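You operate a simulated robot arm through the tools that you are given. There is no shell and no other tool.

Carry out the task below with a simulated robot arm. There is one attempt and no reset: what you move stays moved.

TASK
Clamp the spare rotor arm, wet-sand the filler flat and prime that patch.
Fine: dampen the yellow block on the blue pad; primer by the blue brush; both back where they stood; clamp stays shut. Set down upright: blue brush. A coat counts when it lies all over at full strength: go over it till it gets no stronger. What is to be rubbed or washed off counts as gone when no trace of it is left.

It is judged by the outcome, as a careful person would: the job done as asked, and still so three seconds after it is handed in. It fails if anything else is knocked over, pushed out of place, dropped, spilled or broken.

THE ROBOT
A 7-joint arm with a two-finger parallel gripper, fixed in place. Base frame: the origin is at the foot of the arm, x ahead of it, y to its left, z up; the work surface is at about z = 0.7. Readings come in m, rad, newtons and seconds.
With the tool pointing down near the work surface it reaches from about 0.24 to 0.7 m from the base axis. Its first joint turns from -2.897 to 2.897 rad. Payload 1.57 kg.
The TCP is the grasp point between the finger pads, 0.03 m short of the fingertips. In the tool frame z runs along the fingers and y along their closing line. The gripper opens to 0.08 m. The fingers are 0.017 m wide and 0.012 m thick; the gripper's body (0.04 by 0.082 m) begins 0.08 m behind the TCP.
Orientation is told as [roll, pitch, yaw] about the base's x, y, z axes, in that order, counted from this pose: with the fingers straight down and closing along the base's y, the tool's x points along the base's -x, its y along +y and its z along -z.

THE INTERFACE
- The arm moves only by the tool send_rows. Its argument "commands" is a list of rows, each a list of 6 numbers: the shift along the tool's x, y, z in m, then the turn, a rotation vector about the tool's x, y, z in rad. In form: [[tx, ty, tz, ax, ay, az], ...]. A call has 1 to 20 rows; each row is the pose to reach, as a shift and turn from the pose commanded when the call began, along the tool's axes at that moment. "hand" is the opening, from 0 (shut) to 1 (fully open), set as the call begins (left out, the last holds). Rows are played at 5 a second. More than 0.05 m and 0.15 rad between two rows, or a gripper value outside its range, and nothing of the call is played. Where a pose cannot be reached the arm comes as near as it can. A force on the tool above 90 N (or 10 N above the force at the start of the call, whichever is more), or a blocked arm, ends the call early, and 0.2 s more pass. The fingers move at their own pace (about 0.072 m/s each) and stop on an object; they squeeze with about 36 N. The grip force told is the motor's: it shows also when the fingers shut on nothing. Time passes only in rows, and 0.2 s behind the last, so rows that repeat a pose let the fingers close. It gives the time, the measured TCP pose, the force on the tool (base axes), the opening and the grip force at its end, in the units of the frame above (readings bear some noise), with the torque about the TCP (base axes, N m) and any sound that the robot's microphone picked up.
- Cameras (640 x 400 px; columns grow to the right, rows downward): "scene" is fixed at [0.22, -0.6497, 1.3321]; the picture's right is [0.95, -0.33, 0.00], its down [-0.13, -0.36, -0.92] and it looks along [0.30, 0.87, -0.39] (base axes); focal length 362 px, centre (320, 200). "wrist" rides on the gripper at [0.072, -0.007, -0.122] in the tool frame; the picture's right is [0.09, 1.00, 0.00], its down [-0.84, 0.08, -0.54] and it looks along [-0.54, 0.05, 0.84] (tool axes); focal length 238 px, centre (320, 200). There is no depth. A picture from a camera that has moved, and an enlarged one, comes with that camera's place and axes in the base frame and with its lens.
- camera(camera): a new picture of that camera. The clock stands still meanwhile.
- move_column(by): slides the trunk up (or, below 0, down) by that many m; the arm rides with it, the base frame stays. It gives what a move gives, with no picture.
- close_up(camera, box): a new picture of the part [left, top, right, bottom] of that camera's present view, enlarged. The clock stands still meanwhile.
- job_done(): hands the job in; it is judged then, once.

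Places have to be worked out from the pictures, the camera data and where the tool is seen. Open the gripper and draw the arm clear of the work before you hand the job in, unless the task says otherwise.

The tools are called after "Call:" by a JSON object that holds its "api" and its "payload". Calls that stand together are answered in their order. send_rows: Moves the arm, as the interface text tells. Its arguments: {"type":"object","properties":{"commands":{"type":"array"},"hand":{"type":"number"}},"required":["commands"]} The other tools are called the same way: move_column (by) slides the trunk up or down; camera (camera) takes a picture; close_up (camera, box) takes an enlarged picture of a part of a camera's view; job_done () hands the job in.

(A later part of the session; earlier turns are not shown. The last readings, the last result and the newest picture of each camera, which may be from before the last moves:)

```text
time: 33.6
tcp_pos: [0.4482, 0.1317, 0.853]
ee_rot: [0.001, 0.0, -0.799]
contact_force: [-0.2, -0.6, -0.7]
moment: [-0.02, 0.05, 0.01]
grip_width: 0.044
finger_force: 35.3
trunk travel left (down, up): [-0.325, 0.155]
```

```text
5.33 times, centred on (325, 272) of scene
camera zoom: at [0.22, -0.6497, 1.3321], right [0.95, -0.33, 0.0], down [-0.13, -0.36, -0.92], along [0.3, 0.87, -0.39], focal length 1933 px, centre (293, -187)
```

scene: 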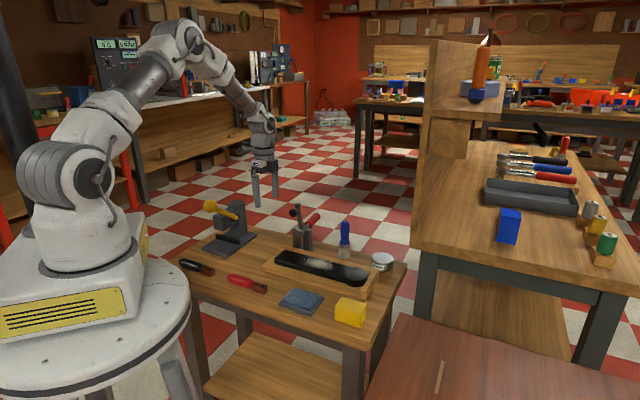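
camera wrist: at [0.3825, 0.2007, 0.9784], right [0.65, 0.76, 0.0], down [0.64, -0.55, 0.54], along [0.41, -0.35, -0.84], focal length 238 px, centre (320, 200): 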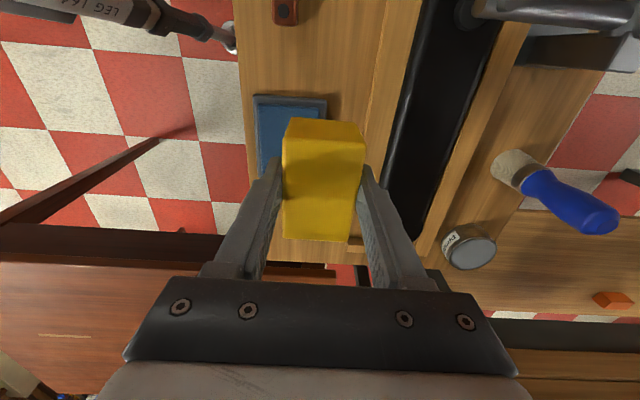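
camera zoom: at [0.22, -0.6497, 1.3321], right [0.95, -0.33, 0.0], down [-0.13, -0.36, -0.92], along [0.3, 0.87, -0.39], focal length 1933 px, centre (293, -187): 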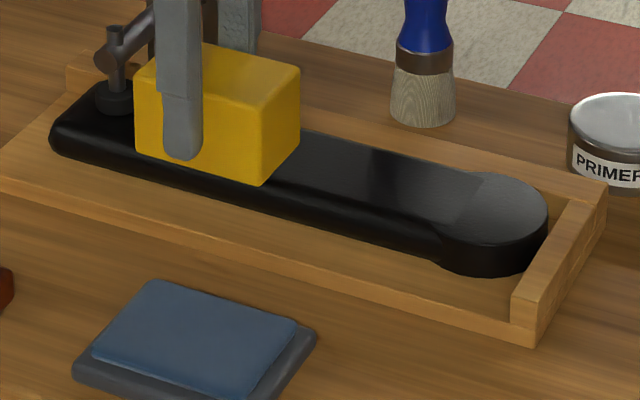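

Clean everywhere. I carry the block back to the place it was taken from.

Call:
{"api": "send_rows", "payload": {"commands": [[-0.045, -0.008, 0, 0, 0, 0], [-0.09, -0.016, 0, 0, 0, 0], [-0.1381, -0.0243, 0, 0, 0, 0], [-0.1381, -0.0243, 0.045, 0, 0, 0], [-0.1381, -0.0243, 0.085, 0, 0, 0], [-0.1381, -0.0243, 0.105, 0, 0, 0], [-0.1381, -0.0243, 0.105, 0, 0, 0]]}}

Call:
{"api": "close_up", "payload": {"camera": "scene", "box": [260, 240, 420, 340]}}

```text
time: 35.2
tcp_pos: [0.5275, 0.0158, 0.7517]
ee_rot: [-0.001, 0.0, -0.802]
contact_force: [0.0, 0.2, -0.5]
moment: [0.02, -0.01, -0.01]
grip_width: 0.0441
finger_force: 35.9
trunk travel left (down, up): [-0.325, 0.155]
```

```text
4.00 times, centred on (340, 290) of scene
camera zoom: at [0.22, -0.6497, 1.3321], right [0.95, -0.33, 0.0], down [-0.13, -0.36, -0.92], along [0.3, 0.87, -0.39], focal length 1450 px, centre (240, -160)
```

zoom: 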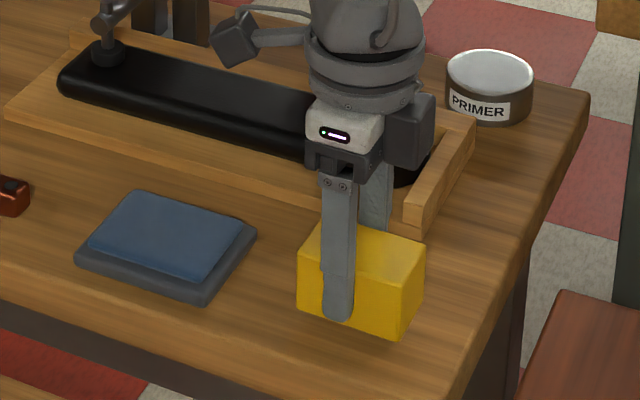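

It's in line with its old spot, about 1 cm high. I lower until it touches the table.

Call:
{"api": "send_rows", "payload": {"commands": [[0, 0, 0.004, 0, 0, 0], [0, 0, 0.008, 0, 0, 0], [0, 0, 0.0095, 0, 0, 0], [0, 0, 0.0095, 0, 0, 0]]}}

```text
time: 36.2
tcp_pos: [0.5258, 0.0159, 0.7423]
ee_rot: [0.0, 0.001, -0.798]
contact_force: [-0.2, -0.2, 0.0]
moment: [0.02, 0.03, -0.03]
grip_width: 0.0441
finger_force: 36.2
trunk travel left (down, up): [-0.325, 0.155]
```

Call:
{"api": "send_rows", "payload": {"commands": [[0, 0, 0.0007, 0, 0, 0], [0, 0, 0.0014, 0, 0, 0]]}}

```text
time: 36.8
tcp_pos: [0.5264, 0.0156, 0.742]
ee_rot: [0.003, -0.002, -0.798]
contact_force: [-1.1, -1.7, 11.9]
moment: [0.14, 0.33, 0.06]
grip_width: 0.0439
finger_force: 36.1
trunk travel left (down, up): [-0.325, 0.155]
```

The block rests on the table (12 N). I release and rise straight up.

Call:
{"api": "send_rows", "payload": {"commands": [[0, 0, -0.001, 0, 0, 0], [0, 0, -0.001, 0, 0, 0], [0, 0, -0.001, 0, 0, 0]], "hand": 1}}

Call:
{"api": "send_rows", "payload": {"commands": [[0, 0, -0.03, 0, 0, 0], [0, 0, -0.07, 0, 0, 0], [0, 0, -0.11, 0, 0, 0], [0, 0, -0.15, 0, 0, 0]]}}

Call:
{"api": "camera", "payload": {"camera": "wrist"}}

Call:
{"api": "close_up", "payload": {"camera": "scene", "box": [260, 240, 420, 340]}}

```text
time: 37.6
tcp_pos: [0.5254, 0.0163, 0.7419]
ee_rot: [0.0, 0.002, -0.8]
contact_force: [-0.1, -0.2, 0.6]
moment: [0.02, 0.03, -0.02]
grip_width: 0.08
finger_force: 0.0
trunk travel left (down, up): [-0.325, 0.155]
```

```text
time: 38.6
tcp_pos: [0.5267, 0.0164, 0.8933]
ee_rot: [-0.003, 0.0, -0.801]
contact_force: [0.2, -0.6, -0.3]
moment: [-0.01, -0.01, 0.0]
grip_width: 0.0799
finger_force: 0.2
trunk travel left (down, up): [-0.325, 0.155]
```

```text
taken
camera wrist: at [0.4724, 0.0629, 1.0142], right [0.65, 0.76, 0.0], down [0.64, -0.55, 0.54], along [0.41, -0.35, -0.84], focal length 238 px, centre (320, 200)
```

wrist: 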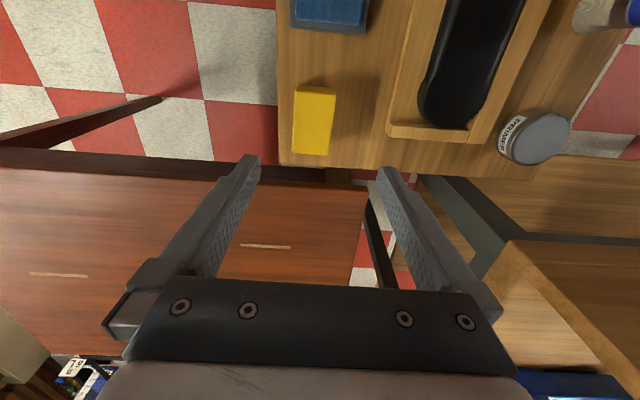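

```text
4.00 times, centred on (340, 290) of scene
camera zoom: at [0.22, -0.6497, 1.3321], right [0.95, -0.33, 0.0], down [-0.13, -0.36, -0.92], along [0.3, 0.87, -0.39], focal length 1450 px, centre (240, -160)
```

zoom: 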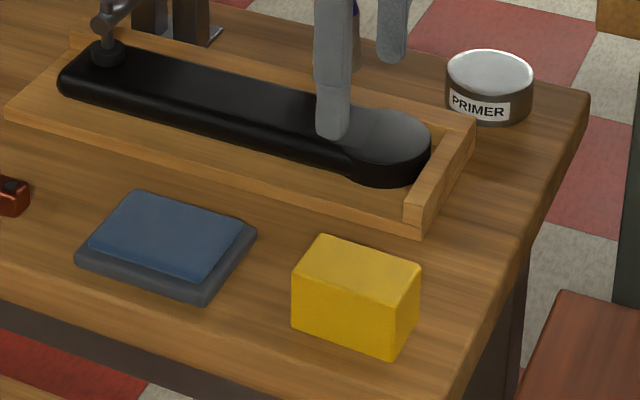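

The block looks slightly off from its original picture position; I zoom in to measure that.

Call:
{"api": "close_up", "payload": {"camera": "wrist", "box": [260, 70, 380, 170]}}

Call:
{"api": "close_up", "payload": {"camera": "scene", "box": [260, 270, 420, 370]}}

```text
4.00 times, centred on (320, 120) of wrist
camera zoom: at [0.4724, 0.0629, 1.0142], right [0.65, 0.76, 0.0], down [0.64, -0.55, 0.54], along [0.41, -0.35, -0.84], focal length 953 px, centre (320, 520)
```

zoom: 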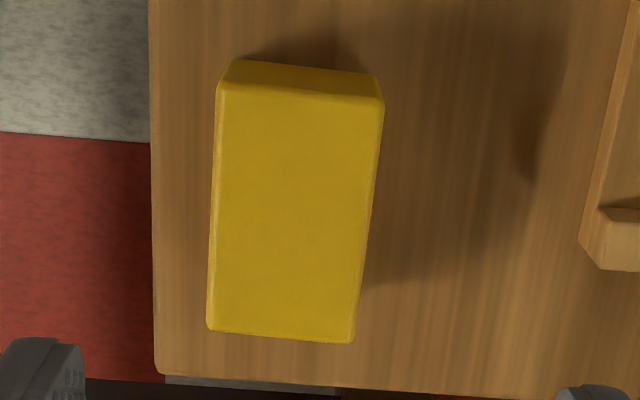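

```text
4.00 times, centred on (340, 320) of scene
camera zoom: at [0.22, -0.6497, 1.3321], right [0.95, -0.33, 0.0], down [-0.13, -0.36, -0.92], along [0.3, 0.87, -0.39], focal length 1450 px, centre (240, -280)
```

zoom: 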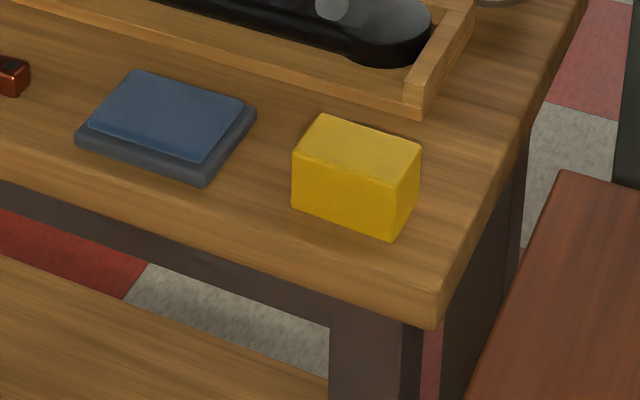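

The block ended about 9 mm toward −y/−x of its original spot (matches both views). I'll nudge it back with the inside of one open finger: lower around it, push +0.0175 along the closing line, back off and rise.

Call:
{"api": "send_rows", "payload": {"commands": [[0, 0, 0.04, 0, 0, 0], [0, 0, 0.08, 0, 0, 0], [0, 0, 0.12, 0, 0, 0], [0, 0, 0.151, 0, 0, 0], [0, 0.006, 0.151, 0, 0, 0], [0, 0.01, 0.151, 0, 0, 0], [0, 0.0135, 0.151, 0, 0, 0], [0, 0.0165, 0.151, 0, 0, 0], [0, 0.0165, 0.151, 0, 0, 0]]}}

Call:
{"api": "close_up", "payload": {"camera": "scene", "box": [260, 270, 420, 370]}}

```text
time: 40.6
tcp_pos: [0.5389, 0.0277, 0.7401]
ee_rot: [0.0, 0.0, -0.8]
contact_force: [0.2, 0.6, -0.3]
moment: [0.0, 0.01, -0.02]
grip_width: 0.0801
finger_force: 0.1
trunk travel left (down, up): [-0.325, 0.155]
```

```text
4.00 times, centred on (340, 320) of scene
camera zoom: at [0.22, -0.6497, 1.3321], right [0.95, -0.33, 0.0], down [-0.13, -0.36, -0.92], along [0.3, 0.87, -0.39], focal length 1450 px, centre (240, -280)
```

zoom: 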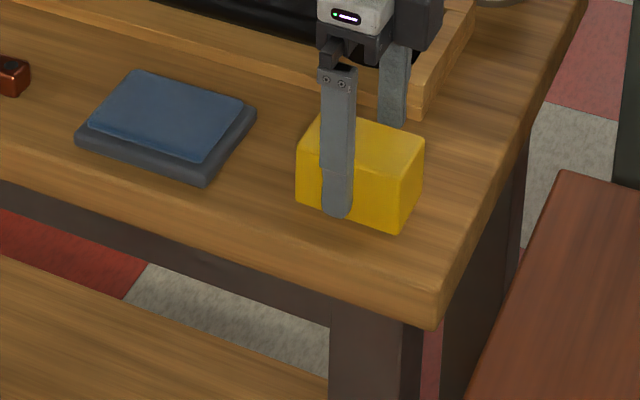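

Nearly matching the original picture. I push 2 mm more, back the finger off, and rise.

Call:
{"api": "send_rows", "payload": {"commands": [[0, 0.002, 0, 0, 0, 0], [0, 0.002, 0, 0, 0, 0], [0, -0.006, 0, 0, 0, 0], [0, -0.012, -0.01, 0, 0, 0], [0, -0.012, -0.05, 0, 0, 0], [0, -0.012, -0.09, 0, 0, 0], [0, -0.012, -0.13, 0, 0, 0], [0, -0.012, -0.153, 0, 0, 0]]}}

Call:
{"api": "close_up", "payload": {"camera": "scene", "box": [260, 270, 420, 370]}}

Call:
{"api": "close_up", "payload": {"camera": "wrist", "box": [260, 70, 380, 170]}}

```text
time: 42.4
tcp_pos: [0.5279, 0.021, 0.8936]
ee_rot: [-0.001, 0.0, -0.799]
contact_force: [-0.7, -0.7, -0.2]
moment: [0.0, -0.01, 0.0]
grip_width: 0.0796
finger_force: 0.1
trunk travel left (down, up): [-0.325, 0.155]
```

```text
4.00 times, centred on (340, 320) of scene
camera zoom: at [0.22, -0.6497, 1.3321], right [0.95, -0.33, 0.0], down [-0.13, -0.36, -0.92], along [0.3, 0.87, -0.39], focal length 1450 px, centre (240, -280)
```

zoom: 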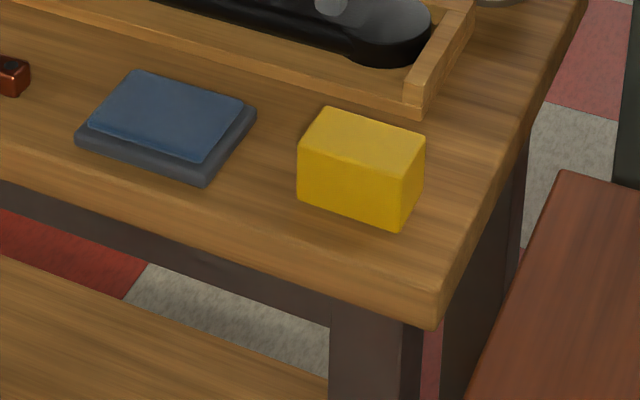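

```text
4.00 times, centred on (320, 120) of wrist
camera zoom: at [0.4731, 0.0662, 1.0147], right [0.65, 0.76, 0.0], down [0.64, -0.55, 0.54], along [0.41, -0.35, -0.84], focal length 953 px, centre (320, 520)
```

zoom: 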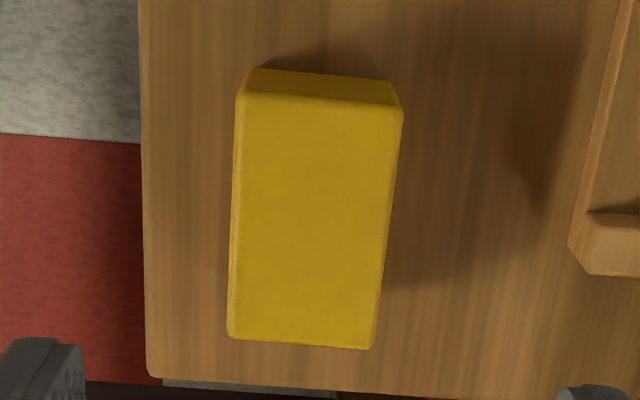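

The block now matches its original picture position. Before taking the brush I test the arm's reach toward the primer can (about (0.71, 0.20)), staying high.

Call:
{"api": "send_rows", "payload": {"commands": [[0, 0, -0.03, 0, 0, 0], [0, 0.04, -0.05, 0, 0, 0], [0, 0.085, -0.05, 0, 0, 0], [0, 0.13, -0.05, 0, 0, 0], [0, 0.17, -0.03, 0, 0, 0], [0, 0.2, 0.0, 0, 0, 0]]}}

Call:
{"api": "camera", "payload": {"camera": "wrist"}}

```text
time: 43.8
tcp_pos: [0.673, 0.1592, 0.892]
ee_rot: [0.002, -0.001, -0.799]
contact_force: [-0.1, 0.3, 0.7]
moment: [0.02, -0.01, 0.01]
grip_width: 0.0801
finger_force: 0.1
trunk travel left (down, up): [-0.325, 0.155]
```

```text
taken
camera wrist: at [0.6183, 0.2061, 1.0139], right [0.65, 0.76, 0.0], down [0.64, -0.55, 0.54], along [0.41, -0.35, -0.84], focal length 238 px, centre (320, 200)
```

wrist: 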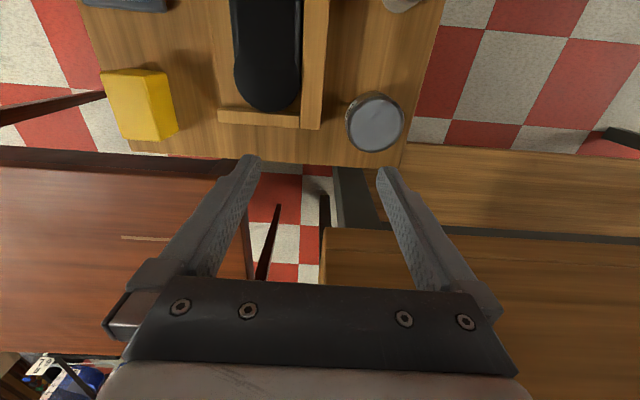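

The can's centre is near (0.713, 0.207), top about 0.735. I test reaching directly above it at dip height plus margin.

Call:
{"api": "send_rows", "payload": {"commands": [[0.003, 0.03, 0, 0, 0, 0], [0.0065, 0.0621, 0, 0, 0, 0], [0.0065, 0.0621, 0.03, 0, 0, 0], [0.0065, 0.0621, 0.06, 0, 0, 0], [0.0065, 0.0621, 0.06, 0, 0, 0]]}}

Call:
{"api": "camera", "payload": {"camera": "wrist"}}

```text
time: 45.0
tcp_pos: [0.6882, 0.2017, 0.8426]
ee_rot: [0.0, 0.0, -0.802]
contact_force: [0.8, 0.0, 0.2]
moment: [0.01, -0.02, -0.01]
grip_width: 0.0803
finger_force: 0.0
out of reach, approached as far as the arm can: row 2, 3, 4, 5
trunk travel left (down, up): [-0.325, 0.155]
```

```text
taken
camera wrist: at [0.6344, 0.2473, 0.9646], right [0.65, 0.76, 0.0], down [0.64, -0.55, 0.54], along [0.41, -0.35, -0.84], focal length 238 px, centre (320, 200)
```

wrist: 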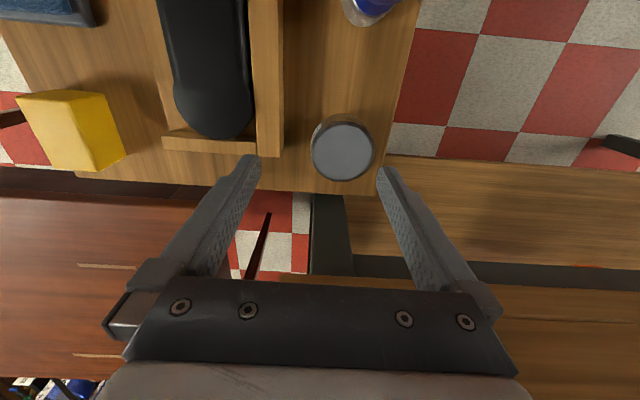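

At this trunk height the reach stops about 2.5 cm short of the can. I raise and retract the hand, then lower the trunk 0.12 m to bring the shoulder nearer to working height.

Call:
{"api": "send_rows", "payload": {"commands": [[0, -0.03, -0.03, 0, 0, 0], [0, -0.06, -0.07, 0, 0, 0], [0, -0.08, -0.11, 0, 0, 0], [0, -0.09, -0.15, 0, 0, 0], [0, -0.09, -0.17, 0, 0, 0]]}}

Call:
{"api": "move_column", "payload": {"by": -0.12}}

Call:
{"api": "camera", "payload": {"camera": "scene"}}

```text
time: 46.2
tcp_pos: [0.622, 0.1371, 1.0147]
ee_rot: [0.001, 0.001, -0.8]
contact_force: [0.2, -0.8, 0.4]
moment: [-0.04, 0.0, 0.0]
grip_width: 0.0799
finger_force: 0.0
trunk travel left (down, up): [-0.325, 0.155]
```

```text
time: 47.7
tcp_pos: [0.6231, 0.1359, 0.8936]
ee_rot: [0.001, 0.001, -0.799]
contact_force: [-0.1, -0.3, -0.2]
moment: [-0.01, 0.0, 0.01]
grip_width: 0.0801
finger_force: 0.1
trunk travel left (down, up): [-0.205, 0.275]
```

```text
taken
```

scene: 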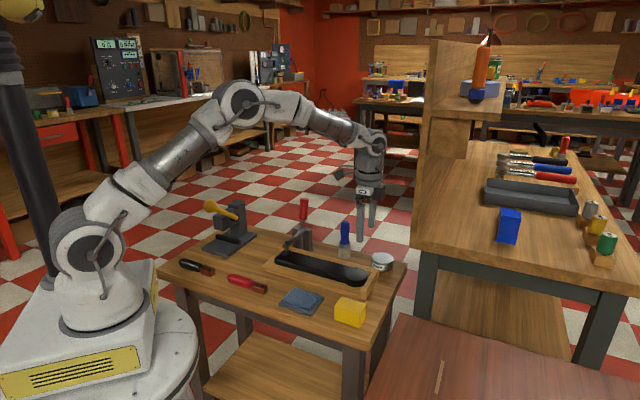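

The trunk lowered cleanly. I retest the reach above the can.

Call:
{"api": "send_rows", "payload": {"commands": [[-0.004, 0.04, 0, 0, 0, 0], [-0.008, 0.08, 0, 0, 0, 0], [-0.0118, 0.1141, 0.02, 0, 0, 0], [-0.0118, 0.1141, 0.044, 0, 0, 0], [-0.0118, 0.1141, 0.07, 0, 0, 0]]}}

Call:
{"api": "camera", "payload": {"camera": "wrist"}}

```text
time: 48.9
tcp_pos: [0.6925, 0.2041, 0.8213]
ee_rot: [0.002, 0.001, -0.798]
contact_force: [-0.3, 0.3, 0.1]
moment: [0.01, -0.03, 0.03]
grip_width: 0.0801
finger_force: 0.0
out of reach, approached as far as the arm can: row 3, 4, 5
trunk travel left (down, up): [-0.205, 0.275]
```

```text
taken
camera wrist: at [0.6378, 0.2499, 0.9442], right [0.65, 0.76, 0.0], down [0.64, -0.55, 0.54], along [0.41, -0.35, -0.84], focal length 238 px, centre (320, 200)
```

wrist: 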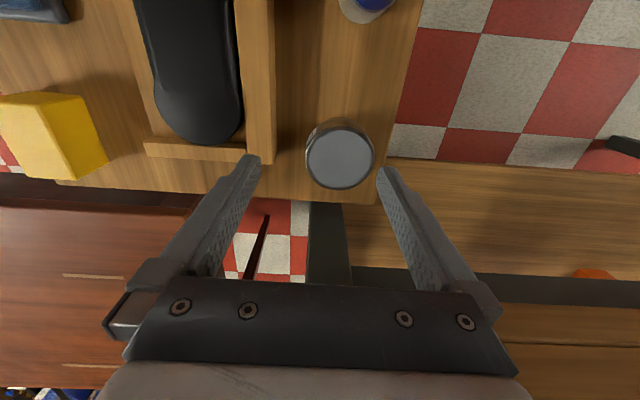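

Still about 2 cm short; I'll tilt the hand outward when dipping, which covers that. Now I rise and go to look at the blue brush from above.

Call:
{"api": "send_rows", "payload": {"commands": [[0, 0, -0.045, 0, 0, 0], [0, -0.01, -0.09, 0, 0, 0], [0.03, -0.0126, -0.1, 0, 0, 0], [0.0624, -0.0126, -0.1, 0, 0, 0], [0.0624, -0.0126, -0.1, 0, 0, 0]]}}

Call:
{"api": "camera", "payload": {"camera": "wrist"}}

Call:
{"api": "close_up", "payload": {"camera": "scene", "box": [310, 200, 410, 290]}}

```text
time: 50.1
tcp_pos: [0.6637, 0.2483, 0.9271]
ee_rot: [-0.001, 0.0, -0.801]
contact_force: [0.0, -0.6, -0.2]
moment: [0.0, -0.02, -0.01]
grip_width: 0.08
finger_force: 0.0
out of reach, approached as far as the arm can: row 1, 3, 4, 5
trunk travel left (down, up): [-0.205, 0.275]
```

```text
taken
camera wrist: at [0.6087, 0.2936, 1.0499], right [0.65, 0.76, 0.0], down [0.64, -0.55, 0.54], along [0.41, -0.35, -0.84], focal length 238 px, centre (320, 200)
```

wrist: 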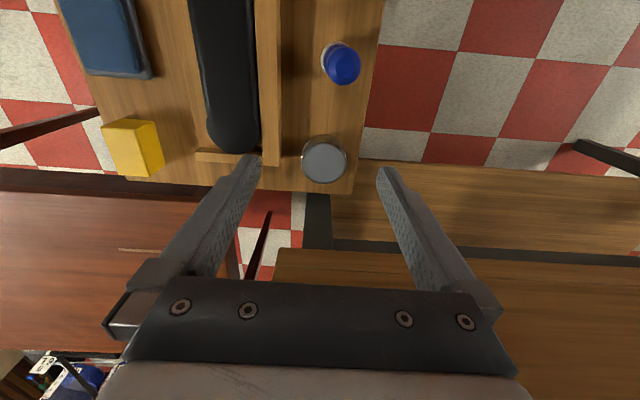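

```text
4.44 times, centred on (360, 245) of scene
camera zoom: at [0.22, -0.6497, 1.3321], right [0.95, -0.33, 0.0], down [-0.13, -0.36, -0.92], along [0.3, 0.87, -0.39], focal length 1611 px, centre (142, 0)
```

zoom: 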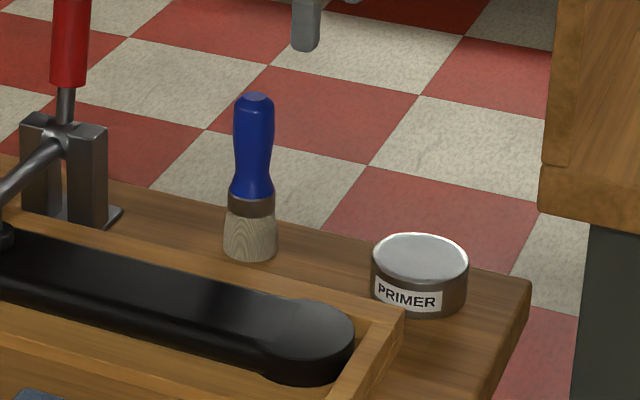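

The brush stands near (0.630, 0.300), top at about 0.822. The last pose was at the reach edge, so I pull in a little to regain an exact commanded pose.

Call:
{"api": "send_rows", "payload": {"commands": [[0.02, -0.03, 0.0, 0, 0, 0], [0.03, -0.06, 0, 0, 0, 0], [0.03, -0.06, 0, 0, 0, 0]]}}

```text
time: 50.9
tcp_pos: [0.6582, 0.2531, 0.9385]
ee_rot: [-0.003, -0.001, -0.801]
contact_force: [0.1, -0.9, 0.2]
moment: [-0.05, -0.05, -0.01]
grip_width: 0.0798
finger_force: 0.1
out of reach, approached as far as the arm can: row 1, 2, 3
trunk travel left (down, up): [-0.205, 0.275]
```

The arm hardly followed; it may be stuck near full stretch. I look at its posture.

Call:
{"api": "camera", "payload": {"camera": "scene"}}

```text
taken
```

scene: 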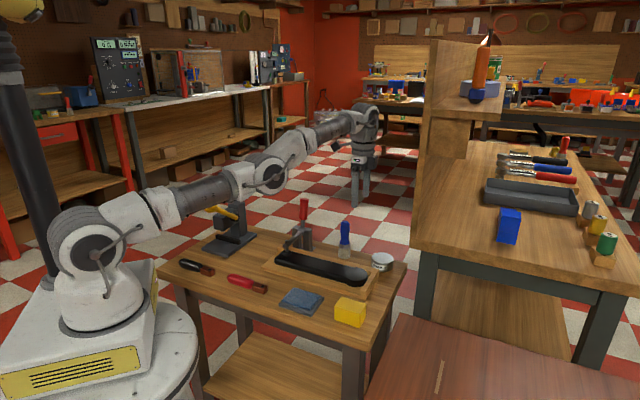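

The arm is stretched straight, near singular. I ask for a slightly higher, drawn-in pose and let the solver work at it for a few rows, checking the elbow.

Call:
{"api": "send_rows", "payload": {"commands": [[0, -0.02, -0.03, 0, 0, 0], [0, -0.02, -0.05, 0, 0, 0], [0, -0.02, -0.05, 0, 0, 0], [0, -0.02, -0.05, 0, 0, 0], [0, -0.02, -0.05, 0, 0, 0]]}}

Call:
{"api": "camera", "payload": {"camera": "scene"}}

```text
time: 52.1
tcp_pos: [0.6506, 0.2386, 0.9915]
ee_rot: [-0.004, 0.002, -0.799]
contact_force: [0.0, 0.9, -0.1]
moment: [-0.01, 0.0, 0.02]
grip_width: 0.08
finger_force: 0.1
out of reach, approached as far as the arm can: row 1, 2, 3, 4, 5
trunk travel left (down, up): [-0.205, 0.275]
```

```text
taken
```

scene: 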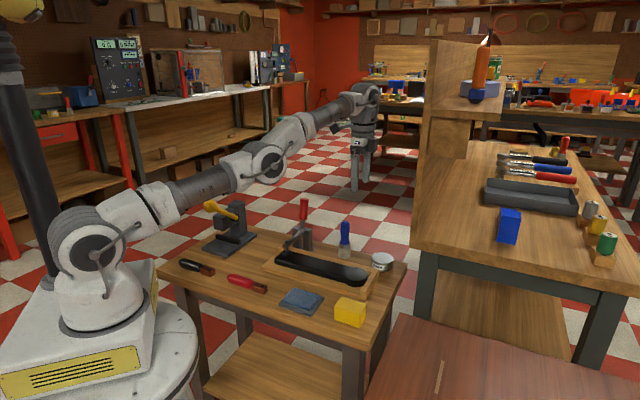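

The elbow has swung just past straight to its lower side, which blocks drawing in. I stretch outward in free air and then draw back, to get it to fold upward again.

Call:
{"api": "send_rows", "payload": {"commands": [[-0.0183, 0.0412, 0, 0, 0, 0], [-0.0183, 0.0412, 0, 0, 0, 0]]}}

Call:
{"api": "send_rows", "payload": {"commands": [[0.0183, -0.0412, 0, 0, 0, 0], [0.0366, -0.0823, 0, 0, 0, 0], [0.0366, -0.0823, 0, 0, 0, 0]]}}

Call:
{"api": "camera", "payload": {"camera": "scene"}}

```text
time: 52.7
tcp_pos: [0.6532, 0.244, 0.9893]
ee_rot: [0.002, -0.001, -0.8]
contact_force: [0.0, -0.5, -0.2]
moment: [0.01, -0.01, 0.0]
grip_width: 0.0801
finger_force: 0.1
out of reach, approached as far as the arm can: row 1, 2
trunk travel left (down, up): [-0.205, 0.275]
```

```text
time: 53.5
tcp_pos: [0.6432, 0.2412, 1.0108]
ee_rot: [-0.001, -0.001, -0.799]
contact_force: [0.4, 0.2, 0.9]
moment: [0.0, -0.05, 0.0]
grip_width: 0.08
finger_force: 0.1
out of reach, approached as far as the arm can: row 1, 2, 3
trunk travel left (down, up): [-0.205, 0.275]
```

```text
taken
```

scene: 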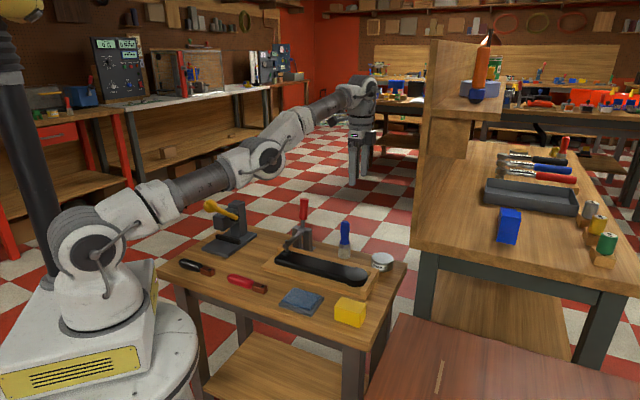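

It still slides along the reach limit. I try a stronger stretch followed directly by drawing in.

Call:
{"api": "send_rows", "payload": {"commands": [[-0.0198, 0.0445, -0.008, 0, 0, 0], [-0.0396, 0.089, -0.016, 0, 0, 0], [-0.0594, 0.1335, -0.024, 0, 0, 0], [-0.0396, 0.089, -0.016, 0, 0, 0], [-0.0198, 0.0445, -0.008, 0, 0, 0], [0, 0, 0, 0, 0, 0], [0.0183, -0.0412, 0, 0, 0, 0], [0.0366, -0.0823, 0, 0, 0, 0], [0.0366, -0.0823, 0, 0, 0, 0]]}}

```text
time: 55.5
tcp_pos: [0.5594, 0.209, 1.0119]
ee_rot: [0.003, -0.003, -0.799]
contact_force: [-0.4, -0.1, 0.6]
moment: [0.0, -0.02, 0.01]
grip_width: 0.0804
finger_force: 0.0
out of reach, approached as far as the arm can: row 1, 2, 3, 4, 5
trunk travel left (down, up): [-0.205, 0.275]
```

The elbow folded up again and the arm follows exactly. I now go above the brush, keeping clear of the stretch limit.

Call:
{"api": "send_rows", "payload": {"commands": [[0.004, 0.03, 0.03, 0, 0, 0], [0.008, 0.06, 0.06, 0, 0, 0], [0.012, 0.09, 0.085, 0, 0, 0], [0.0161, 0.114, 0.102, 0, 0, 0], [0.0161, 0.114, 0.102, 0, 0, 0]]}}

Call:
{"api": "camera", "payload": {"camera": "wrist"}}

Call:
{"api": "camera", "payload": {"camera": "scene"}}

```text
time: 56.7
tcp_pos: [0.6289, 0.3023, 0.9098]
ee_rot: [-0.001, 0.0, -0.8]
contact_force: [0.2, 0.5, 0.6]
moment: [-0.01, 0.0, 0.02]
grip_width: 0.08
finger_force: 0.0
trunk travel left (down, up): [-0.205, 0.275]
```

```text
taken
camera wrist: at [0.5749, 0.3473, 1.0306], right [0.65, 0.76, 0.0], down [0.64, -0.55, 0.54], along [0.41, -0.35, -0.84], focal length 238 px, centre (320, 200)
```

wrist: 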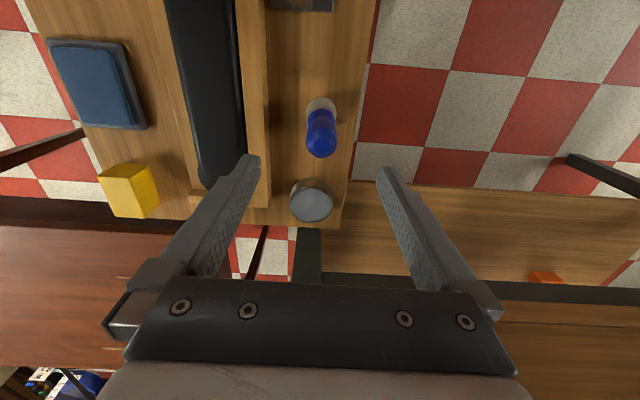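

```text
taken
```

scene: 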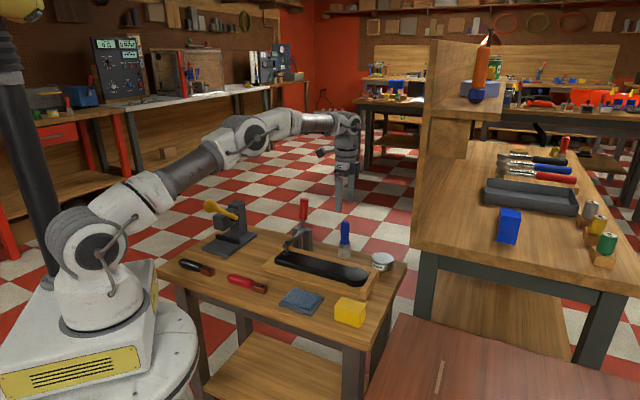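

Brush axis lies between the fingers, about 4 mm ahead. I correct that and descend around its handle.

Call:
{"api": "send_rows", "payload": {"commands": [[-0.004, 0.001, 0.0, 0, 0, 0], [-0.004, 0.001, 0.04, 0, 0, 0], [-0.004, 0.001, 0.08, 0, 0, 0], [-0.004, 0.001, 0.105, 0, 0, 0], [-0.004, 0.001, 0.117, 0, 0, 0], [-0.004, 0.001, 0.117, 0, 0, 0]]}}

Call:
{"api": "camera", "payload": {"camera": "wrist"}}

Call:
{"api": "close_up", "payload": {"camera": "scene", "box": [290, 180, 410, 280]}}

```text
time: 58.1
tcp_pos: [0.6327, 0.2996, 0.7907]
ee_rot: [0.0, 0.001, -0.8]
contact_force: [-0.2, -0.1, -0.6]
moment: [0.03, 0.0, 0.0]
grip_width: 0.0799
finger_force: 0.2
trunk travel left (down, up): [-0.205, 0.275]
```

```text
taken
camera wrist: at [0.578, 0.3458, 0.9126], right [0.65, 0.76, 0.0], down [0.64, -0.55, 0.54], along [0.41, -0.35, -0.84], focal length 238 px, centre (320, 200)
```

wrist: 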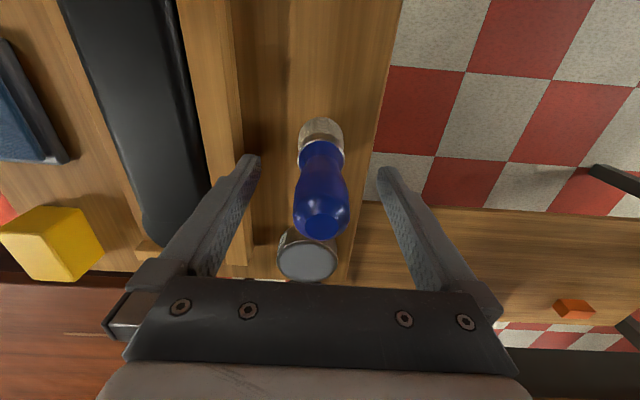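

```text
4.00 times, centred on (350, 230) of scene
camera zoom: at [0.22, -0.6497, 1.3321], right [0.95, -0.33, 0.0], down [-0.13, -0.36, -0.92], along [0.3, 0.87, -0.39], focal length 1450 px, centre (200, 80)
```

zoom: 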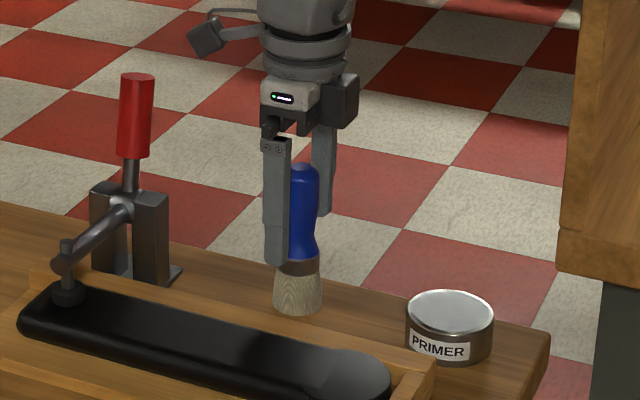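

The fingers straddle the handle. I narrow them to just wider than the handle and check centring before gripping.

Call:
{"api": "send_rows", "payload": {"commands": [[0, 0, 0, 0, 0, 0], [0, 0, 0, 0, 0, 0]], "hand": 0.5}}

Call:
{"api": "close_up", "payload": {"camera": "wrist", "box": [220, 100, 420, 290]}}

```text
time: 58.7
tcp_pos: [0.6329, 0.2989, 0.7908]
ee_rot: [0.0, 0.001, -0.8]
contact_force: [0.6, -0.3, 0.7]
moment: [0.01, 0.0, -0.01]
grip_width: 0.04
finger_force: 0.0
trunk travel left (down, up): [-0.205, 0.275]
```

```text
2.11 times, centred on (320, 195) of wrist
camera zoom: at [0.5781, 0.3457, 0.9131], right [0.65, 0.76, 0.0], down [0.64, -0.55, 0.54], along [0.41, -0.35, -0.84], focal length 502 px, centre (320, 210)
```

zoom: 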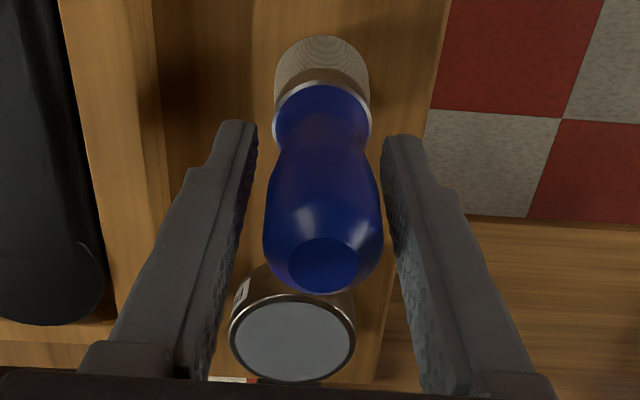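

The handle sits about 1 mm toward the right finger. I shift by that and close.

Call:
{"api": "send_rows", "payload": {"commands": [[0, 0.0012, 0, 0, 0, 0], [0, 0.0012, 0, 0, 0, 0]]}}

Call:
{"api": "send_rows", "payload": {"commands": [[0, 0, 0, 0, 0, 0], [0, 0, 0, 0, 0, 0], [0, 0, 0, 0, 0, 0]], "hand": 0}}

Call:
{"api": "close_up", "payload": {"camera": "wrist", "box": [220, 100, 420, 290]}}

Call:
{"api": "close_up", "payload": {"camera": "scene", "box": [290, 180, 410, 280]}}

```text
time: 59.3
tcp_pos: [0.6339, 0.3008, 0.7917]
ee_rot: [-0.001, 0.0, -0.8]
contact_force: [0.3, 0.1, -0.4]
moment: [-0.01, 0.02, -0.02]
grip_width: 0.04
finger_force: 0.1
trunk travel left (down, up): [-0.205, 0.275]
```

```text
time: 60.1
tcp_pos: [0.6332, 0.3011, 0.7923]
ee_rot: [-0.001, -0.001, -0.799]
contact_force: [-0.2, -0.9, 1.1]
moment: [-0.01, 0.0, -0.01]
grip_width: 0.0287
finger_force: 35.7
trunk travel left (down, up): [-0.205, 0.275]
```

```text
2.11 times, centred on (320, 195) of wrist
camera zoom: at [0.5788, 0.3465, 0.9133], right [0.65, 0.76, 0.0], down [0.64, -0.55, 0.54], along [0.41, -0.35, -0.84], focal length 502 px, centre (320, 210)
```

zoom: 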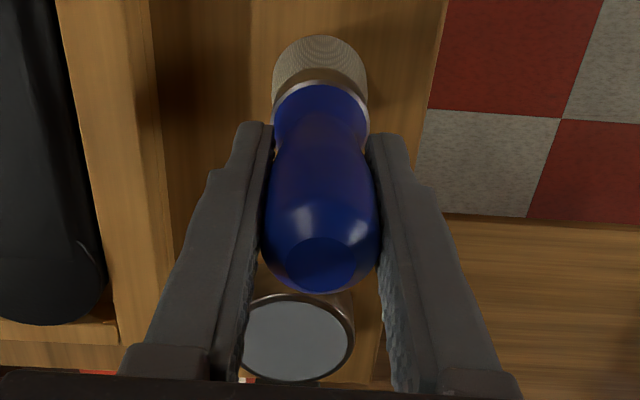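

```text
4.00 times, centred on (350, 230) of scene
camera zoom: at [0.22, -0.6497, 1.3321], right [0.95, -0.33, 0.0], down [-0.13, -0.36, -0.92], along [0.3, 0.87, -0.39], focal length 1450 px, centre (200, 80)
```

zoom: 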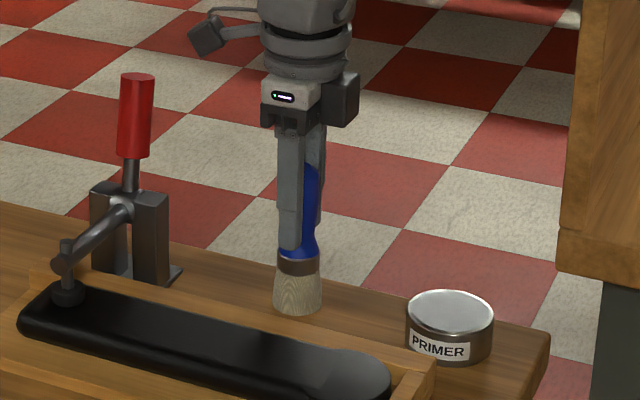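

The brush is held (home pose TCP ≈ (0.633, 0.301, 0.792)). I lift it, tilt it 0.25 rad outward to gain reach, and bring the bristles above the primer can.

Call:
{"api": "send_rows", "payload": {"commands": [[0, 0, -0.035, 0, 0, 0], [0, 0, -0.07, -0.1105, -0.0585, 0], [0, 0, -0.075, -0.221, -0.117, 0], [-0.03, -0.007, -0.075, -0.221, -0.117, 0], [-0.07, -0.016, -0.075, -0.221, -0.117, 0], [-0.1, -0.022, -0.075, -0.221, -0.117, 0], [-0.1145, -0.0253, -0.075, -0.221, -0.117, 0], [-0.1145, -0.0253, -0.075, -0.221, -0.117, 0]]}}

Call:
{"api": "camera", "payload": {"camera": "wrist"}}

Call:
{"api": "close_up", "payload": {"camera": "scene", "box": [310, 180, 430, 290]}}

```text
time: 61.9
tcp_pos: [0.6943, 0.1987, 0.8638]
ee_rot: [0.22, -0.115, -0.813]
contact_force: [-0.5, -0.6, -0.3]
moment: [0.0, 0.03, -0.01]
grip_width: 0.0289
finger_force: 36.0
trunk travel left (down, up): [-0.205, 0.275]
```

```text
taken
camera wrist: at [0.6123, 0.2375, 0.973], right [0.63, 0.75, 0.21], down [0.5, -0.59, 0.64], along [0.6, -0.3, -0.74], focal length 238 px, centre (320, 200)
```

wrist: 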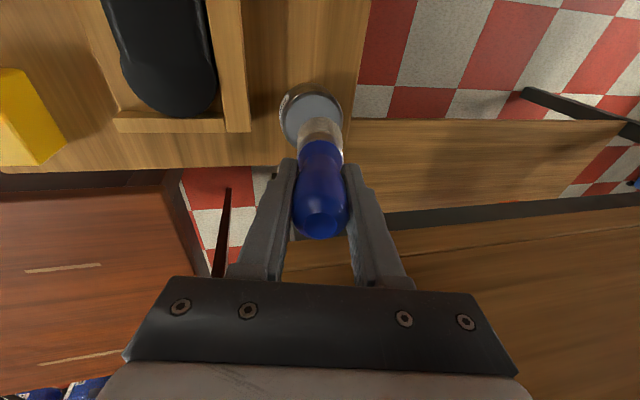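

```text
3.64 times, centred on (370, 235) of scene
camera zoom: at [0.22, -0.6497, 1.3321], right [0.95, -0.33, 0.0], down [-0.13, -0.36, -0.92], along [0.3, 0.87, -0.39], focal length 1318 px, centre (138, 73)
```

zoom: 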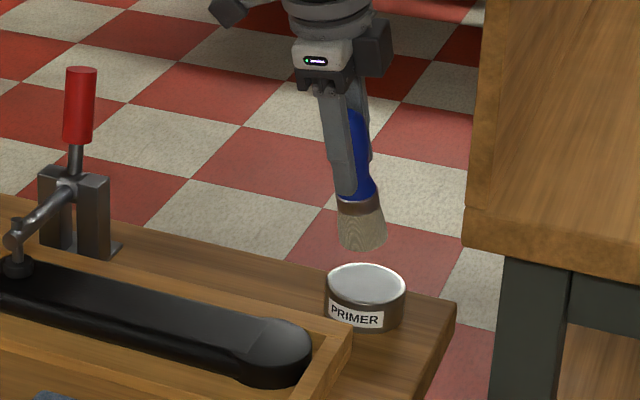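

The bristles are centred above the can within ~2 mm. I lower vertically into the primer in steps.

Call:
{"api": "send_rows", "payload": {"commands": [[0.00232, -0.00437, 0.01938, 0, 0, 0], [0.00405, -0.00765, 0.0339, 0, 0, 0], [0.0051, -0.0096, 0.0426, 0, 0, 0]]}}

Call:
{"api": "camera", "payload": {"camera": "wrist"}}

Call:
{"api": "close_up", "payload": {"camera": "scene", "box": [310, 180, 430, 290]}}

```text
time: 62.7
tcp_pos: [0.6953, 0.2013, 0.8229]
ee_rot: [0.226, -0.116, -0.813]
contact_force: [-1.9, -0.9, 8.2]
moment: [-0.05, 0.2, -0.04]
grip_width: 0.0287
finger_force: 35.8
trunk travel left (down, up): [-0.205, 0.275]
```

```text
taken
camera wrist: at [0.6122, 0.2378, 0.9317], right [0.62, 0.75, 0.21], down [0.49, -0.59, 0.64], along [0.6, -0.3, -0.74], focal length 238 px, centre (320, 200)
```

wrist: 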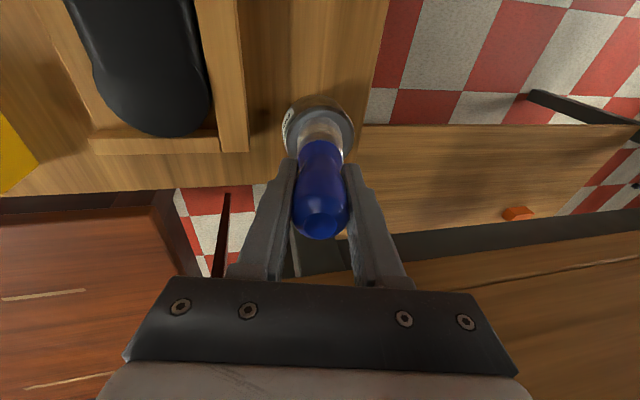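

```text
3.64 times, centred on (370, 235) of scene
camera zoom: at [0.22, -0.6497, 1.3321], right [0.95, -0.33, 0.0], down [-0.13, -0.36, -0.92], along [0.3, 0.87, -0.39], focal length 1318 px, centre (138, 73)
```

zoom: 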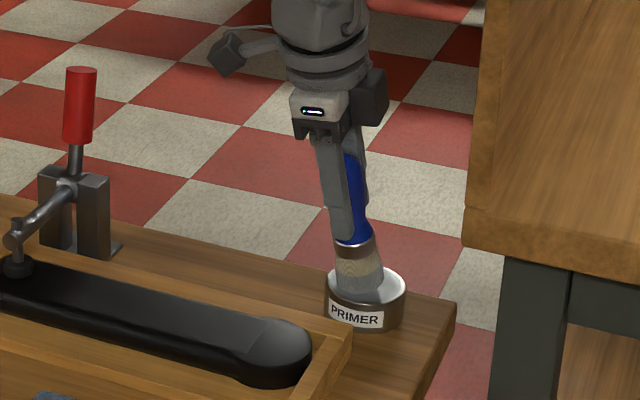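

The bristles touch the primer (8 N). I hold a moment, then lift and check whether the bristles took the primer.

Call:
{"api": "send_rows", "payload": {"commands": [[0, 0, 0, 0, 0, 0], [0, 0, 0, 0, 0, 0], [0, 0, 0, 0, 0, 0], [-0.0023, 0.0044, -0.0194, 0, 0, 0], [-0.0046, 0.0087, -0.0388, 0, 0, 0], [-0.006, 0.011, -0.05, 0, 0, 0]]}}

Call:
{"api": "close_up", "payload": {"camera": "scene", "box": [330, 200, 410, 290]}}

Call:
{"api": "close_up", "payload": {"camera": "wrist", "box": [240, 50, 400, 250]}}

```text
time: 64.1
tcp_pos: [0.6943, 0.1986, 0.8741]
ee_rot: [0.221, -0.115, -0.814]
contact_force: [0.2, -0.2, -1.1]
moment: [0.01, 0.01, -0.02]
grip_width: 0.0288
finger_force: 36.0
trunk travel left (down, up): [-0.205, 0.275]
```

```text
4.44 times, centred on (370, 245) of scene
camera zoom: at [0.22, -0.6497, 1.3321], right [0.95, -0.33, 0.0], down [-0.13, -0.36, -0.92], along [0.3, 0.87, -0.39], focal length 1611 px, centre (98, 0)
```

zoom: 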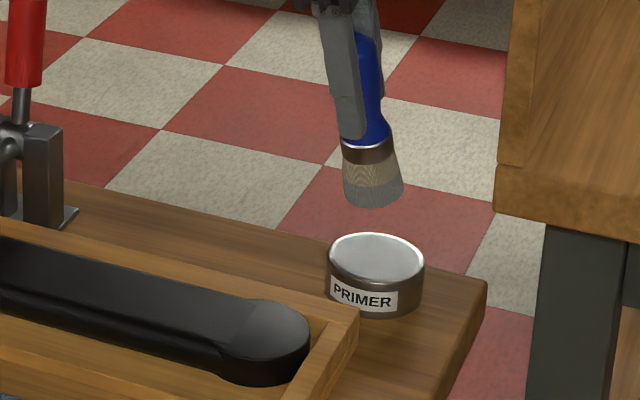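

```text
2.00 times, centred on (320, 150) of wrist
camera zoom: at [0.6121, 0.2369, 0.9816], right [0.63, 0.75, 0.21], down [0.5, -0.59, 0.64], along [0.6, -0.3, -0.74], focal length 477 px, centre (320, 300)
```

zoom: 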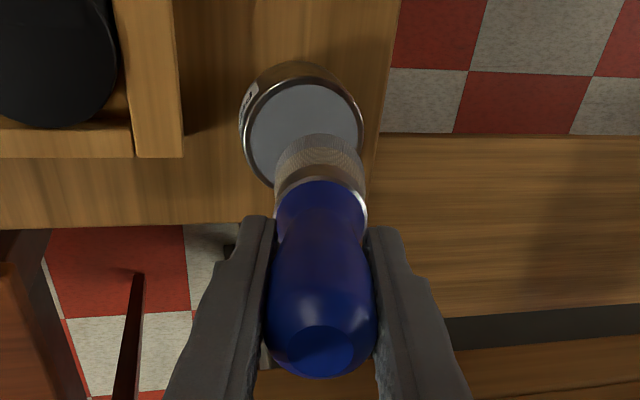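

The bristle ends are grey with primer and the can has not moved. I straighten the brush and carry it over the sanded patch.

Call:
{"api": "send_rows", "payload": {"commands": [[0.029, -0.0205, -0.0042, 0, 0, 0], [0.0588, -0.0411, -0.0084, 0.055, 0.029, 0], [0.0882, -0.0616, -0.0127, 0.11, 0.058, 0], [0.1176, -0.0822, -0.0169, 0.165, 0.088, 0], [0.147, -0.1027, -0.0211, 0.221, 0.117, 0], [0.147, -0.1027, -0.0211, 0.221, 0.117, 0]]}}

Call:
{"api": "camera", "payload": {"camera": "wrist"}}

Call:
{"api": "close_up", "payload": {"camera": "scene", "box": [260, 180, 400, 290]}}

```text
time: 65.5
tcp_pos: [0.516, 0.2323, 0.855]
ee_rot: [0.0, 0.001, -0.798]
contact_force: [0.3, -0.1, -0.8]
moment: [0.01, -0.03, 0.03]
grip_width: 0.0287
finger_force: 36.2
trunk travel left (down, up): [-0.205, 0.275]
```

```text
taken
camera wrist: at [0.461, 0.279, 0.9776], right [0.65, 0.76, 0.0], down [0.64, -0.55, 0.54], along [0.41, -0.35, -0.84], focal length 238 px, centre (320, 200)
```

wrist: 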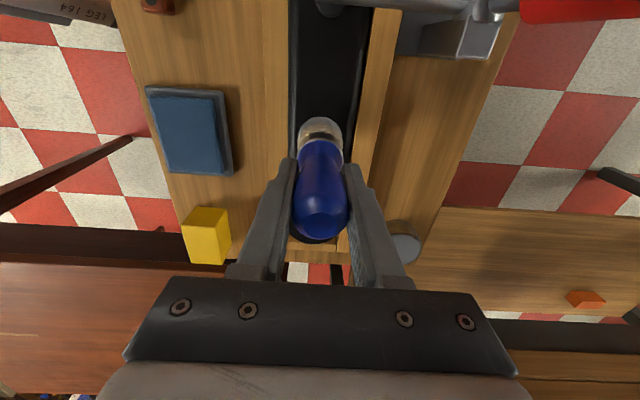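

```text
3.64 times, centred on (330, 235) of scene
camera zoom: at [0.22, -0.6497, 1.3321], right [0.95, -0.33, 0.0], down [-0.13, -0.36, -0.92], along [0.3, 0.87, -0.39], focal length 1318 px, centre (284, 73)
```

zoom: 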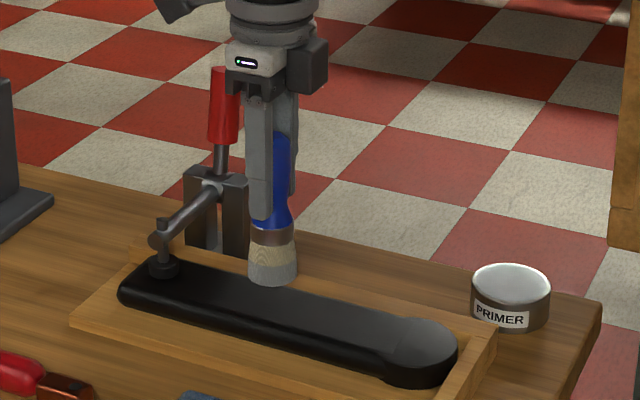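

Brush hovers over the patch centre. I lower it to light contact.

Call:
{"api": "send_rows", "payload": {"commands": [[0, 0, 0.015, 0, 0, 0], [0, 0, 0.024, 0, 0, 0], [0, 0, 0.028, 0, 0, 0], [0, 0, 0.029, 0, 0, 0]]}}

```text
time: 66.5
tcp_pos: [0.517, 0.2338, 0.8275]
ee_rot: [-0.001, 0.0, -0.799]
contact_force: [-4.6, -1.9, 10.9]
moment: [-0.16, 0.31, 0.02]
grip_width: 0.0291
finger_force: 35.9
trunk travel left (down, up): [-0.205, 0.275]
```

In contact at 11 N. I brush along the patch in three lanes.

Call:
{"api": "send_rows", "payload": {"commands": [[0.02, 0, 0, 0, 0, 0], [0.042, 0, 0, 0, 0, 0], [0.02, 0, 0, 0, 0, 0], [0, 0, 0, 0, 0, 0], [-0.02, 0, 0, 0, 0, 0], [-0.045, 0, 0, 0, 0, 0], [-0.045, 0.01, 0, 0, 0, 0], [-0.02, 0.01, 0, 0, 0, 0], [0, 0.01, 0, 0, 0, 0], [0.02, 0.01, 0, 0, 0, 0], [0.042, 0.01, 0, 0, 0, 0], [0.042, -0.01, 0, 0, 0, 0], [0.02, -0.01, 0, 0, 0, 0], [0, -0.01, 0, 0, 0, 0], [-0.02, -0.01, 0, 0, 0, 0], [-0.045, -0.01, 0, 0, 0, 0], [-0.02, 0, 0, 0, 0, 0], [0, 0, 0, 0, 0, 0]]}}

Call:
{"api": "camera", "payload": {"camera": "wrist"}}

Call:
{"api": "close_up", "payload": {"camera": "scene", "box": [260, 180, 400, 290]}}

```text
time: 70.3
tcp_pos: [0.5184, 0.235, 0.8266]
ee_rot: [-0.001, 0.002, -0.8]
contact_force: [2.5, -3.3, 10.9]
moment: [-0.31, -0.33, -0.01]
grip_width: 0.029
finger_force: 35.6
trunk travel left (down, up): [-0.205, 0.275]
```

```text
taken
camera wrist: at [0.4644, 0.2799, 0.948], right [0.65, 0.76, 0.0], down [0.64, -0.55, 0.54], along [0.41, -0.35, -0.84], focal length 238 px, centre (320, 200)
```

wrist: 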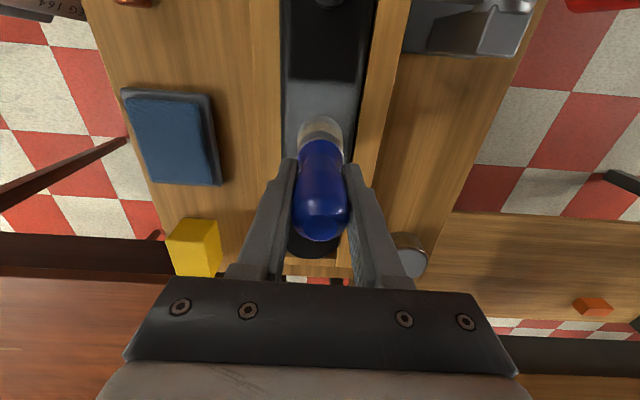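

```text
3.64 times, centred on (330, 235) of scene
camera zoom: at [0.22, -0.6497, 1.3321], right [0.95, -0.33, 0.0], down [-0.13, -0.36, -0.92], along [0.3, 0.87, -0.39], focal length 1318 px, centre (284, 73)
```

zoom: 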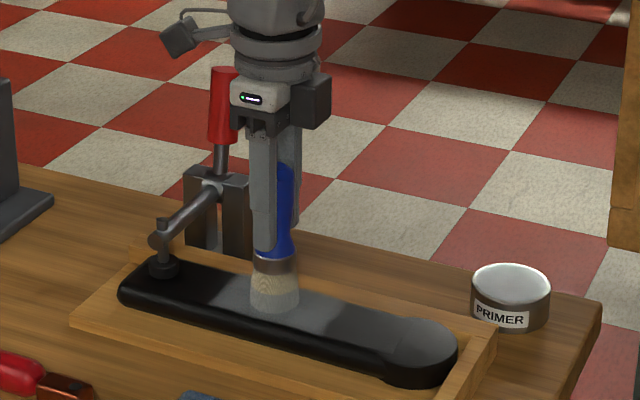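

A grey coat is laid and the bristles look nearly spent. I lift aside and inspect the coat.

Call:
{"api": "send_rows", "payload": {"commands": [[0, 0, -0.025, 0, 0, 0], [0, 0, -0.05, 0, 0, 0], [0, 0.04, -0.06, 0, 0, 0], [0, 0.08, -0.06, 0, 0, 0]]}}

Call:
{"api": "camera", "payload": {"camera": "wrist"}}

Call:
{"api": "close_up", "payload": {"camera": "scene", "box": [260, 210, 400, 300]}}

Call:
{"api": "close_up", "payload": {"camera": "wrist", "box": [170, 20, 330, 260]}}

```text
time: 71.3
tcp_pos: [0.5744, 0.2908, 0.8851]
ee_rot: [0.0, -0.001, -0.8]
contact_force: [0.2, 0.1, 0.2]
moment: [-0.03, -0.02, -0.03]
grip_width: 0.0288
finger_force: 36.1
trunk travel left (down, up): [-0.205, 0.275]
```

```text
taken
camera wrist: at [0.5207, 0.3364, 1.0066], right [0.65, 0.76, 0.0], down [0.64, -0.55, 0.54], along [0.41, -0.35, -0.84], focal length 238 px, centre (320, 200)
```

wrist: 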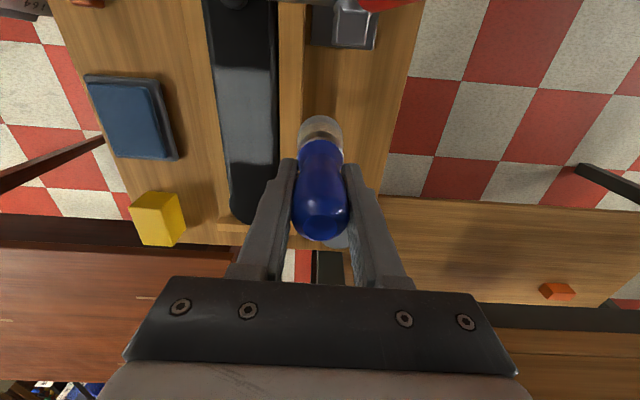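

```text
4.44 times, centred on (330, 255) of scene
camera zoom: at [0.22, -0.6497, 1.3321], right [0.95, -0.33, 0.0], down [-0.13, -0.36, -0.92], along [0.3, 0.87, -0.39], focal length 1611 px, centre (276, -44)
```

zoom: 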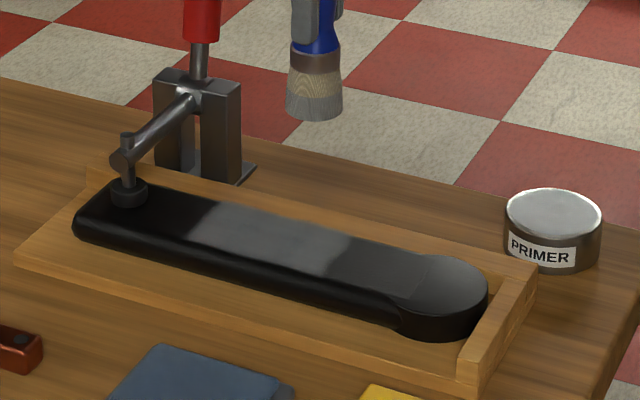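

```text
1.67 times, centred on (250, 140) of wrist
camera zoom: at [0.5207, 0.3364, 1.0066], right [0.65, 0.76, 0.0], down [0.64, -0.55, 0.54], along [0.41, -0.35, -0.84], focal length 397 px, centre (437, 300)
```

zoom: 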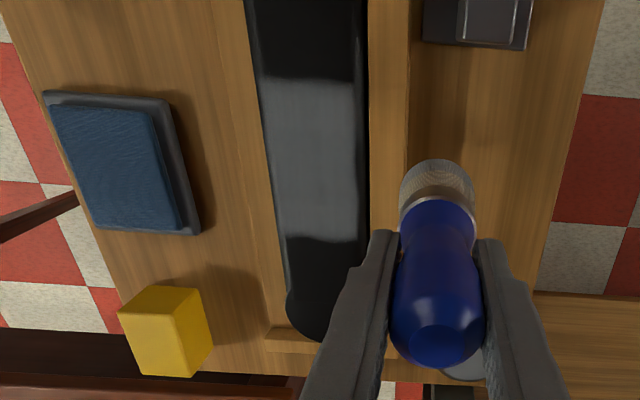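

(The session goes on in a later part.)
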